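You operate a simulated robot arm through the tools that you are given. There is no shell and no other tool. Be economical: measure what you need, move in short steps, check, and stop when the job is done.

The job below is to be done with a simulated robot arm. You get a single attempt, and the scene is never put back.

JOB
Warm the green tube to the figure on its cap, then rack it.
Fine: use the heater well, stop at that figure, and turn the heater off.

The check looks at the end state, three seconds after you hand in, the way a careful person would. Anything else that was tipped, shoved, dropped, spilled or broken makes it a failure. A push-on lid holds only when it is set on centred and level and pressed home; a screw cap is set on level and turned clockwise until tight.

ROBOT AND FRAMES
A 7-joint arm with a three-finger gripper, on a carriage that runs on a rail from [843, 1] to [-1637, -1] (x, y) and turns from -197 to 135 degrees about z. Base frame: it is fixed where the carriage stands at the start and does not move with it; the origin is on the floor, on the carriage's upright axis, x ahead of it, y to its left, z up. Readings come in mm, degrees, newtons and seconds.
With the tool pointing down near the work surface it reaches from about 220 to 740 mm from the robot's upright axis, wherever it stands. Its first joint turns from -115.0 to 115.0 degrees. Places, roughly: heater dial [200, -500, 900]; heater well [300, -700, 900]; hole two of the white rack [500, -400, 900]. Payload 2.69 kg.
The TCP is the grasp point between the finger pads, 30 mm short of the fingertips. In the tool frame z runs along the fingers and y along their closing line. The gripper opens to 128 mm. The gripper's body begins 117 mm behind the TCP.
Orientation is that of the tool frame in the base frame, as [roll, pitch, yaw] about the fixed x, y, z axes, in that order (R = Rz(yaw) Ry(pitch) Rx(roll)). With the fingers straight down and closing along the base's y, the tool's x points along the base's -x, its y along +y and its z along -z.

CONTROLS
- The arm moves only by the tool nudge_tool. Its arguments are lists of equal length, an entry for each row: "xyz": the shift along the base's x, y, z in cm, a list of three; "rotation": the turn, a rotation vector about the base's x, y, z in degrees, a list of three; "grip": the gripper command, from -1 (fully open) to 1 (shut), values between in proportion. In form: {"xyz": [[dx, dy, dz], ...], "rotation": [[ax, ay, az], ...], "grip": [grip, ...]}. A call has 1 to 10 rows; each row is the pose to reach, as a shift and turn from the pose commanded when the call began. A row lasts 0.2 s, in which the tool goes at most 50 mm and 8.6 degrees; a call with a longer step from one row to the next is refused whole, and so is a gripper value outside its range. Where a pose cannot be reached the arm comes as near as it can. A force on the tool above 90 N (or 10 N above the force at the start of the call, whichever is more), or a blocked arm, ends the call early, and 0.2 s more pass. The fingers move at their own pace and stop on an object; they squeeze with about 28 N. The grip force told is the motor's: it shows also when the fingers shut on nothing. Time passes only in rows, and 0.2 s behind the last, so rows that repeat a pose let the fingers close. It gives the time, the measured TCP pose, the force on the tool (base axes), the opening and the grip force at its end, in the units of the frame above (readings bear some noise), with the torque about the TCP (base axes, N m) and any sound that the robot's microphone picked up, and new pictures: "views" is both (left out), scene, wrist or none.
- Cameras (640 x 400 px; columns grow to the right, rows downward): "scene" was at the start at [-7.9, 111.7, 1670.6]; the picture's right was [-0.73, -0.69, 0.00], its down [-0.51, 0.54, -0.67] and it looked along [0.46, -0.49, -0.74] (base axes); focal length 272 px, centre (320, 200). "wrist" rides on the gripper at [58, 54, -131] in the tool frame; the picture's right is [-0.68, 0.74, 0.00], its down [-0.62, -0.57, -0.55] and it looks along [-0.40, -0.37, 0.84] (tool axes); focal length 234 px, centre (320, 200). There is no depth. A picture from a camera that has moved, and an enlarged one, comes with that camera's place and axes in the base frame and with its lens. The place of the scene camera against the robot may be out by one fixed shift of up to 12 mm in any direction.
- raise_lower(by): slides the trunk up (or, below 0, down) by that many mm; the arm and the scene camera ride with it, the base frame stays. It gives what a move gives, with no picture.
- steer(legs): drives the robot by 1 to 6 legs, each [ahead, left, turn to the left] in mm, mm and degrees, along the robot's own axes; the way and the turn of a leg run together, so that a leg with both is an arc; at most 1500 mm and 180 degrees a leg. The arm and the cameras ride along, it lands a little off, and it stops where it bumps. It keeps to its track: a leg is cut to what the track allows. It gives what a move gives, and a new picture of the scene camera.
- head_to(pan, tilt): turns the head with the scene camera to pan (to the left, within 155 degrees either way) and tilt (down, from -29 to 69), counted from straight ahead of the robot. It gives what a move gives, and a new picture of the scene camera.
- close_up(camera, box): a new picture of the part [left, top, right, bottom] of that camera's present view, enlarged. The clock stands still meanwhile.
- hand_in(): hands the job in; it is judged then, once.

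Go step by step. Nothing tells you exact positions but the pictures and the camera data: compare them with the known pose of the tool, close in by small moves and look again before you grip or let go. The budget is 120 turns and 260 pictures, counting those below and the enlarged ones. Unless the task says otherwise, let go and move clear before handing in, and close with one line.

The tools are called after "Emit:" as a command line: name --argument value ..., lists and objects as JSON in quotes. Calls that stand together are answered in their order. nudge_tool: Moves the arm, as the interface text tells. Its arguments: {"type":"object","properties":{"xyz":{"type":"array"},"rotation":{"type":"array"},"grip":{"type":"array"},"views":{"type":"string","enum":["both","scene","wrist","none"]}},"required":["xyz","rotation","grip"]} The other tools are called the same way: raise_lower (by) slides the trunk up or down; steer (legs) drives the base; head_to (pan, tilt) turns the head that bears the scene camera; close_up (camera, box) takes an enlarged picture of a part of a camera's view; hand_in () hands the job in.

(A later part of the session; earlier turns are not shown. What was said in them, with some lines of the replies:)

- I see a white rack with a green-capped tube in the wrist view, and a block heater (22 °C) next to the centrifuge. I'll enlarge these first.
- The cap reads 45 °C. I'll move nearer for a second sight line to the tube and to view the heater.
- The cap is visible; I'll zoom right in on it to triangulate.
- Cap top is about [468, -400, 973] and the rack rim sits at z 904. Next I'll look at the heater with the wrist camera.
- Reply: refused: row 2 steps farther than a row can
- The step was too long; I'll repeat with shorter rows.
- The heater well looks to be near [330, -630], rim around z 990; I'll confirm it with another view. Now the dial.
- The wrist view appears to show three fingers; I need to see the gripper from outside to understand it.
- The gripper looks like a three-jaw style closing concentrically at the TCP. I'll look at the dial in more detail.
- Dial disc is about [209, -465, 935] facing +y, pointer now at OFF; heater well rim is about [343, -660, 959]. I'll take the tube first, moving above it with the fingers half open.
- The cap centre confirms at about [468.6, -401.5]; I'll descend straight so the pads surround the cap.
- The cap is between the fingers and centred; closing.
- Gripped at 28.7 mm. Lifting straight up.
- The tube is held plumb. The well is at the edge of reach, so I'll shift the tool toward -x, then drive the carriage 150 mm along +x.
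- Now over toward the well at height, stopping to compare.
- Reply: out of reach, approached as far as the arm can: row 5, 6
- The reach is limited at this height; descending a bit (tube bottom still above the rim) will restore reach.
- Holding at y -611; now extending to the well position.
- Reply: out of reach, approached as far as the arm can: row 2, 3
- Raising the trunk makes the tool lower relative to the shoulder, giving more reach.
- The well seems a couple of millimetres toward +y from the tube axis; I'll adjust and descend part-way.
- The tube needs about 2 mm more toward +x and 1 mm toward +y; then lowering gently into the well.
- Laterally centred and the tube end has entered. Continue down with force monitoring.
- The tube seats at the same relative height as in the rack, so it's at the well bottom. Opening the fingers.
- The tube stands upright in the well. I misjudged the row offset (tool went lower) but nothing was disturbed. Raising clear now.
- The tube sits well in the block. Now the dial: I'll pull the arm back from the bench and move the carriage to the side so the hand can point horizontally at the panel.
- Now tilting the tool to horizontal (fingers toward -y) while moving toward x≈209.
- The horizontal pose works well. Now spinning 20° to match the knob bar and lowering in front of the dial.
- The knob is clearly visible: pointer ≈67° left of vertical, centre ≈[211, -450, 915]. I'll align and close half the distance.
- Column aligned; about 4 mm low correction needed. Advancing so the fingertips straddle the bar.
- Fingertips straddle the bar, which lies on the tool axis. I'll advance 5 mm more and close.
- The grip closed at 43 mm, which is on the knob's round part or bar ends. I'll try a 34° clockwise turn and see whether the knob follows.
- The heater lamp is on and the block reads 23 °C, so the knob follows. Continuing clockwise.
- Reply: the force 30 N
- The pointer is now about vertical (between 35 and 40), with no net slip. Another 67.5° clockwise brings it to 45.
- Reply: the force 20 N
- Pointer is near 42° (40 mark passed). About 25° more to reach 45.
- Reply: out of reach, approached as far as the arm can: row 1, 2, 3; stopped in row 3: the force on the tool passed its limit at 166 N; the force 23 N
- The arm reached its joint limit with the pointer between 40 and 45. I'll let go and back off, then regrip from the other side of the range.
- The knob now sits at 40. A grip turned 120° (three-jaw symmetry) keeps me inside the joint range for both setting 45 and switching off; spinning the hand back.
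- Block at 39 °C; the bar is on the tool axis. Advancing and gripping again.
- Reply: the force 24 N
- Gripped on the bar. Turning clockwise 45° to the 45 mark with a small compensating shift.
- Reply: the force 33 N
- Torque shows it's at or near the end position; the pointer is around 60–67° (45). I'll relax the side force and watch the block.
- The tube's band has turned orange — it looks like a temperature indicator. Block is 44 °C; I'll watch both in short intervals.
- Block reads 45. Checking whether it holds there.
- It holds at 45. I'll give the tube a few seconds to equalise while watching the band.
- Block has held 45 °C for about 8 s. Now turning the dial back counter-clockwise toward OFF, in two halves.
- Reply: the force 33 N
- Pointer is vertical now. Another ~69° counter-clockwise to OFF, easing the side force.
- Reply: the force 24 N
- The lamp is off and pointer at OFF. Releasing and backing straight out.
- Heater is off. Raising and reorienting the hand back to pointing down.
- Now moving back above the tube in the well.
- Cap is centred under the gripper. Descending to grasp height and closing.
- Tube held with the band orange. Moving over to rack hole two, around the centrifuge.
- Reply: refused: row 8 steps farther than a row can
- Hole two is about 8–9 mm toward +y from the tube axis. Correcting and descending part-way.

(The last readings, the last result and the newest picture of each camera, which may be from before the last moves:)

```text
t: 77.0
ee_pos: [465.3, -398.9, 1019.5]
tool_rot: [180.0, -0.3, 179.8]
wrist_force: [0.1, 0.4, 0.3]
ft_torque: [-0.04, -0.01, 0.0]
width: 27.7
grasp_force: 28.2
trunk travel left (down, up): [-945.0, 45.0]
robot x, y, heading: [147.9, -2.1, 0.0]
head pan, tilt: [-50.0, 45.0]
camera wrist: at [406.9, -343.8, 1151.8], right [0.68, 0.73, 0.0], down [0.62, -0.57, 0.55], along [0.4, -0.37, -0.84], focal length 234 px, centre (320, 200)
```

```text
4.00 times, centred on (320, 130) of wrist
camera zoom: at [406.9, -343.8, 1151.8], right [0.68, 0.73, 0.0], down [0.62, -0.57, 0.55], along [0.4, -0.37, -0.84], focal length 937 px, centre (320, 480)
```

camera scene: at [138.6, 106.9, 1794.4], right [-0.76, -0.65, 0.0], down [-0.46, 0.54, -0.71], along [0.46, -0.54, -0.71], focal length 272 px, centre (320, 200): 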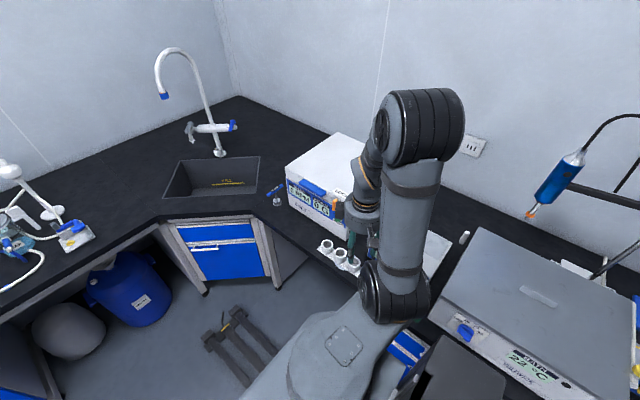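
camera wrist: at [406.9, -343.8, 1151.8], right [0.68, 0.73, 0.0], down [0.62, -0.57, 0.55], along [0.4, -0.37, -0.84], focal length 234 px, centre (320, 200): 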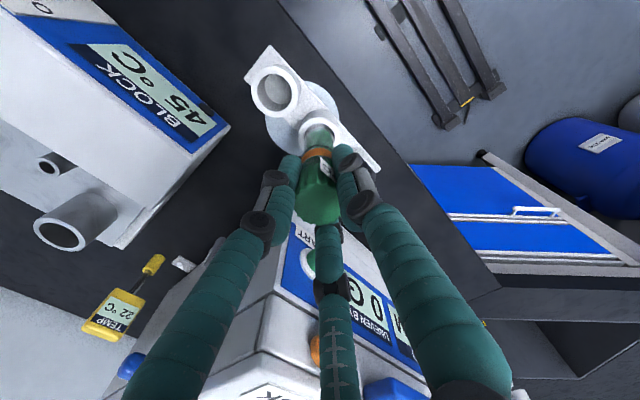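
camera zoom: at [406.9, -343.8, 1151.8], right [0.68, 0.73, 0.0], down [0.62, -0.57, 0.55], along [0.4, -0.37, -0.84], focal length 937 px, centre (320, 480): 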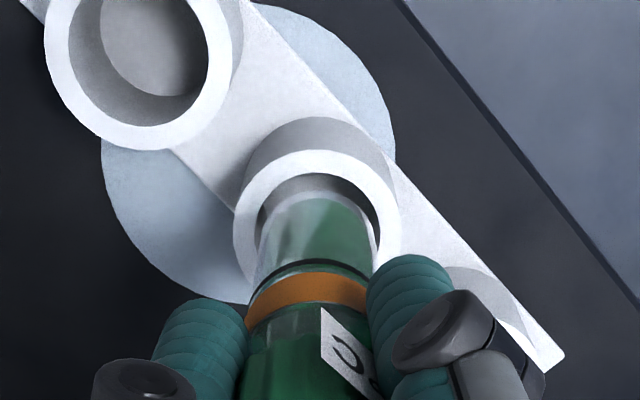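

Nearly centred; a 1 mm tweak and continue down gently.

Emit:
nudge_tool --xyz '[[0.12, -0.12, -0.8], [0.12, -0.12, -2], [0.12, -0.12, -3], [0.12, -0.12, -3.8]]' --rotation '[[0, 0, 0], [0, 0, 0], [0, 0, 0], [0, 0, 0]]' --grip '[1, 1, 1, 1]' --views "wrist"

Emit:
close_up --camera "wrist" --box '[240, 80, 400, 180]'

```text
t: 78.0
ee_pos: [466.8, -401.2, 980.0]
tool_rot: [-180.0, -0.4, 179.8]
wrist_force: [-0.5, -1.8, -0.4]
ft_torque: [-0.2, 0.0, -0.02]
width: 27.8
grasp_force: 28.2
trunk travel left (down, up): [-945.0, 45.0]
robot x, y, heading: [149.3, 0.1, 0.1]
head pan, tilt: [-50.0, 45.0]
camera wrist: at [408.9, -345.2, 1112.6], right [0.68, 0.73, 0.0], down [0.62, -0.57, 0.55], along [0.4, -0.37, -0.84], focal length 234 px, centre (320, 200)
```

wrist: 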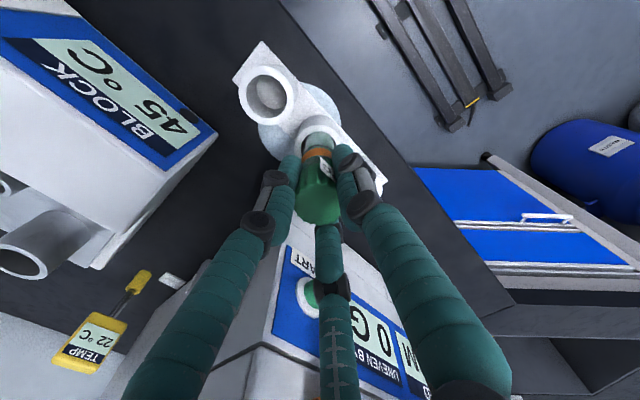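

```text
4.00 times, centred on (320, 130) of wrist
camera zoom: at [408.9, -345.2, 1112.6], right [0.68, 0.73, 0.0], down [0.62, -0.57, 0.55], along [0.4, -0.37, -0.84], focal length 937 px, centre (320, 480)
```

zoom: 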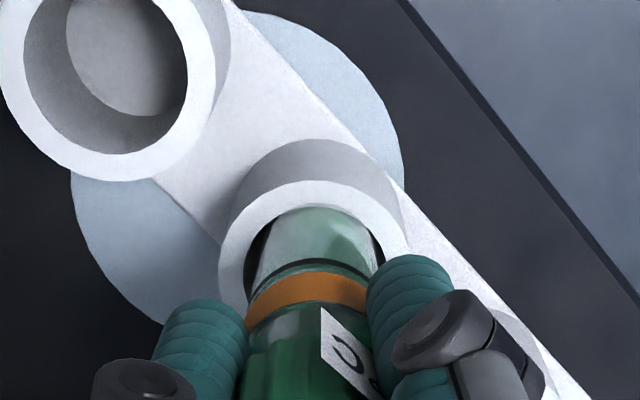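

The tube is entering the hole cleanly. Lowering to the seat (expected TCP ≈ 966).

Emit:
nudge_tool --xyz '[[0, 0, -0.5], [0, 0, -1.0], [0, 0, -1.3], [0, 0, -1.5]]' --rotation '[[0, 0, 0], [0, 0, 0], [0, 0, 0], [0, 0, 0]]' --grip '[1, 1, 1, 1]' --views "none"

```text
t: 79.0
ee_pos: [467.5, -399.7, 964.6]
tool_rot: [-180.0, -0.3, 179.9]
wrist_force: [0.2, -4.7, 1.4]
ft_torque: [-0.34, -0.01, 0.02]
width: 27.8
grasp_force: 28.0
trunk travel left (down, up): [-945.0, 45.0]
robot x, y, heading: [149.8, 0.8, 0.4]
head pan, tilt: [-50.0, 45.0]
```

A slight side contact; shifting 1 mm and feeling for the bottom.

Emit:
nudge_tool --xyz '[[0, -0.1, 0], [0, -0.1, -0.2], [0, -0.1, -0.4]]' --rotation '[[0, 0, 0], [0, 0, 0], [0, 0, 0]]' --grip '[1, 1, 1]' --views "wrist"

Emit:
close_up --camera "wrist" --box '[240, 80, 400, 180]'

```text
t: 79.8
ee_pos: [466.7, -400.9, 961.0]
tool_rot: [179.9, -0.3, 179.9]
wrist_force: [-0.5, -1.2, -0.5]
ft_torque: [-0.1, -0.02, 0.0]
width: 27.8
grasp_force: 28.0
trunk travel left (down, up): [-945.0, 45.0]
robot x, y, heading: [148.7, -2.3, 0.2]
head pan, tilt: [-50.0, 45.0]
camera wrist: at [408.7, -345.6, 1093.7], right [0.68, 0.73, 0.0], down [0.62, -0.57, 0.54], along [0.4, -0.37, -0.84], focal length 234 px, centre (320, 200)
```

wrist: 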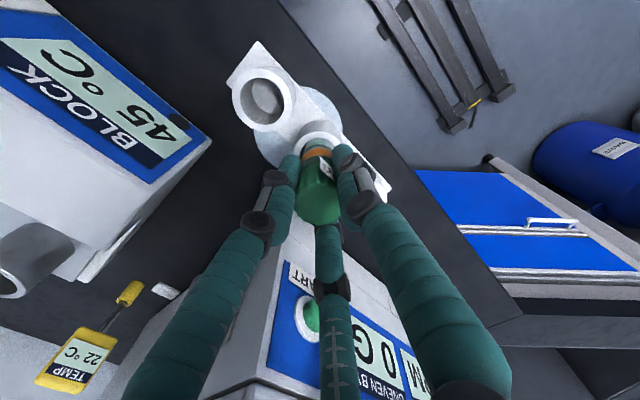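

```text
4.00 times, centred on (320, 130) of wrist
camera zoom: at [408.7, -345.6, 1093.7], right [0.68, 0.73, 0.0], down [0.62, -0.57, 0.54], along [0.4, -0.37, -0.84], focal length 937 px, centre (320, 480)
```

zoom: 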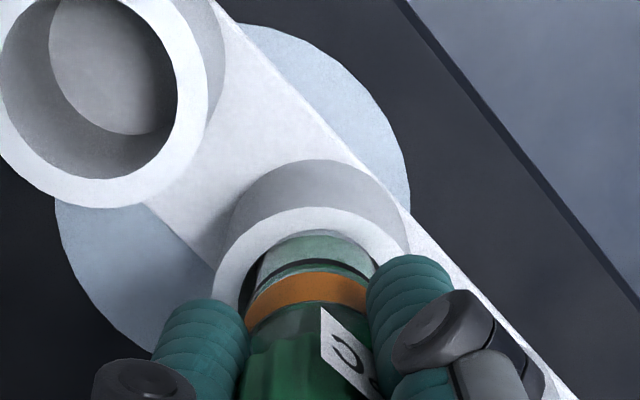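

Emit:
nudge_tool --xyz '[[0, 0, -0.2], [0, 0, -0.4], [0, 0, -0.6], [0, 0, -0.8]]' --rotation '[[0, 0, 0], [0, 0, 0], [0, 0, 0], [0, 0, 0]]' --grip '[1, 1, 1, 1]' --views "none"

```text
t: 80.8
ee_pos: [466.1, -400.0, 954.6]
tool_rot: [179.9, -0.2, -180.0]
wrist_force: [0.9, 0.6, 5.7]
ft_torque: [0.14, -0.04, 0.0]
width: 27.9
grasp_force: 28.2
trunk travel left (down, up): [-945.0, 45.0]
robot x, y, heading: [147.0, 0.3, 0.2]
head pan, tilt: [-50.0, 45.0]
```

Light contact from below: seated. Opening the fingers in place.

Emit:
nudge_tool --xyz '[[0, 0, 0], [0, 0, 0], [0, 0, 0], [0, 0, 0]]' --rotation '[[0, 0, 0], [0, 0, 0], [0, 0, 0], [0, 0, 0]]' --grip '[0.4, 0.1, 0, 0]' --views "wrist"

Emit:
close_up --camera "wrist" --box '[240, 100, 400, 240]'

```text
t: 81.8
ee_pos: [466.2, -400.3, 952.5]
tool_rot: [179.9, -0.3, -180.0]
wrist_force: [-0.5, 0.4, -0.9]
ft_torque: [-0.02, 0.02, 0.03]
width: 64.0
grasp_force: 0.0
trunk travel left (down, up): [-945.0, 45.0]
robot x, y, heading: [148.8, 3.3, 0.4]
head pan, tilt: [-50.0, 45.0]
camera wrist: at [408.8, -345.6, 1085.8], right [0.68, 0.73, 0.0], down [0.62, -0.57, 0.54], along [0.4, -0.37, -0.84], focal length 234 px, centre (320, 200)
```

wrist: 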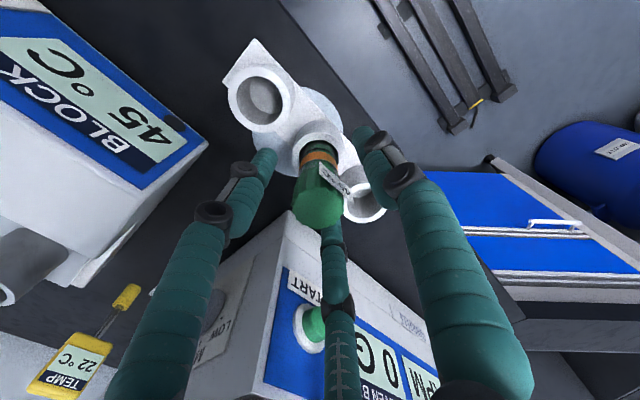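

```text
2.86 times, centred on (320, 170) of wrist
camera zoom: at [408.8, -345.6, 1085.8], right [0.68, 0.73, 0.0], down [0.62, -0.57, 0.54], along [0.4, -0.37, -0.84], focal length 669 px, centre (320, 286)
```

zoom: 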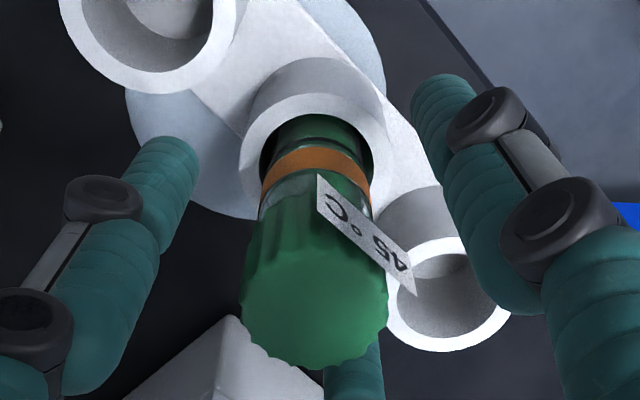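

Racked upright. Raising clear straight up and backing away.

Emit:
nudge_tool --xyz '[[0, 0, 3], [0, 0, 7], [0, 0, 11], [0, 0, 15], [0, 3, 18], [0, 7, 20]]' --rotation '[[0, 0, 0], [0, 0, 0], [0, 0, 0], [0, 0, 0], [0, 0, 0], [0, 0, 0]]' --grip '[0, 0, 0, 0, 0, 0]' --views "both"

Emit:
close_up --camera "wrist" --box '[0, 0, 320, 200]'

Emit:
close_up --camera "wrist" --box '[220, 80, 380, 180]'

```text
t: 83.2
ee_pos: [466.5, -328.4, 1153.8]
tool_rot: [-179.8, -0.4, 179.8]
wrist_force: [0.8, 0.4, -0.1]
ft_torque: [-0.01, -0.04, 0.0]
width: 63.9
grasp_force: 0.0
trunk travel left (down, up): [-945.0, 45.0]
robot x, y, heading: [151.0, 1.0, 0.3]
head pan, tilt: [-50.0, 45.0]
camera scene: at [138.2, 109.7, 1794.2], right [-0.76, -0.65, 0.0], down [-0.46, 0.54, -0.71], along [0.46, -0.54, -0.71], focal length 272 px, centre (320, 200)
camera wrist: at [408.2, -273.1, 1286.4], right [0.68, 0.73, 0.0], down [0.62, -0.57, 0.55], along [0.4, -0.37, -0.84], focal length 234 px, centre (320, 200)
```

scene: 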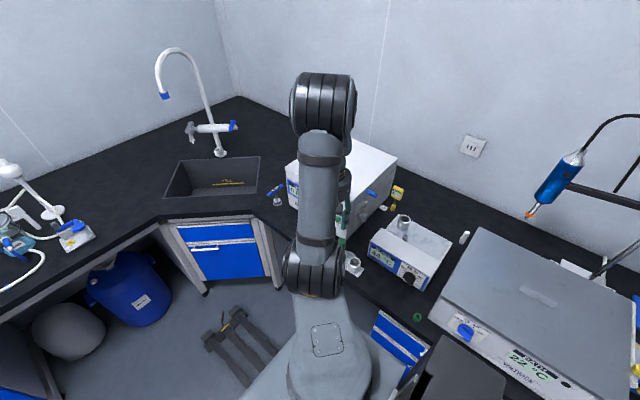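
wrist: 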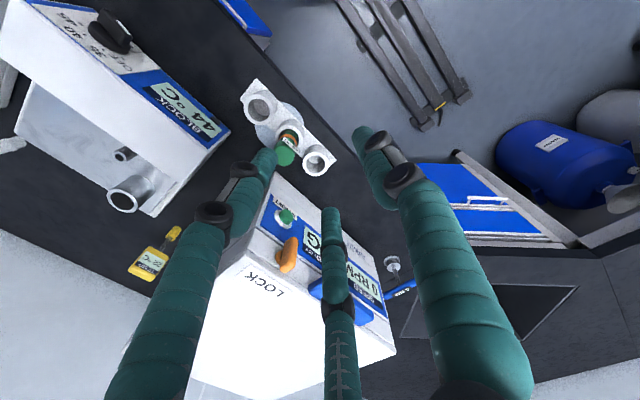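

```text
2.00 times, centred on (160, 100) of wrist
camera zoom: at [408.2, -273.1, 1286.4], right [0.68, 0.73, 0.0], down [0.62, -0.57, 0.55], along [0.4, -0.37, -0.84], focal length 468 px, centre (640, 400)
```

zoom: 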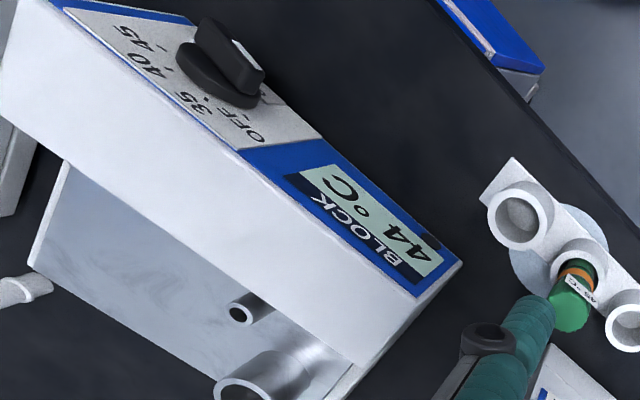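

```text
4.00 times, centred on (300, 130) of wrist
camera zoom: at [408.2, -273.1, 1286.4], right [0.68, 0.73, 0.0], down [0.62, -0.57, 0.55], along [0.4, -0.37, -0.84], focal length 937 px, centre (400, 480)
```

zoom: 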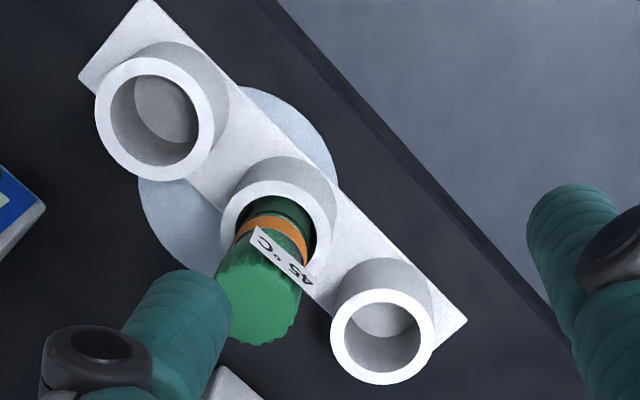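

The tube stands in rack hole two with its band orange. The heater dial is at OFF, the block is cooling (44 °C), and nothing else has moved, so I'm handing in.

Emit:
hand_in

```text
The job is handed in.
```

The green tube was heated in the heater well until the block held 45 °C for about 8 seconds, the heater was switched off, and the tube is back upright in rack hole two; I judged its temperature by the block reading and its band turning orange, not by a direct reading.
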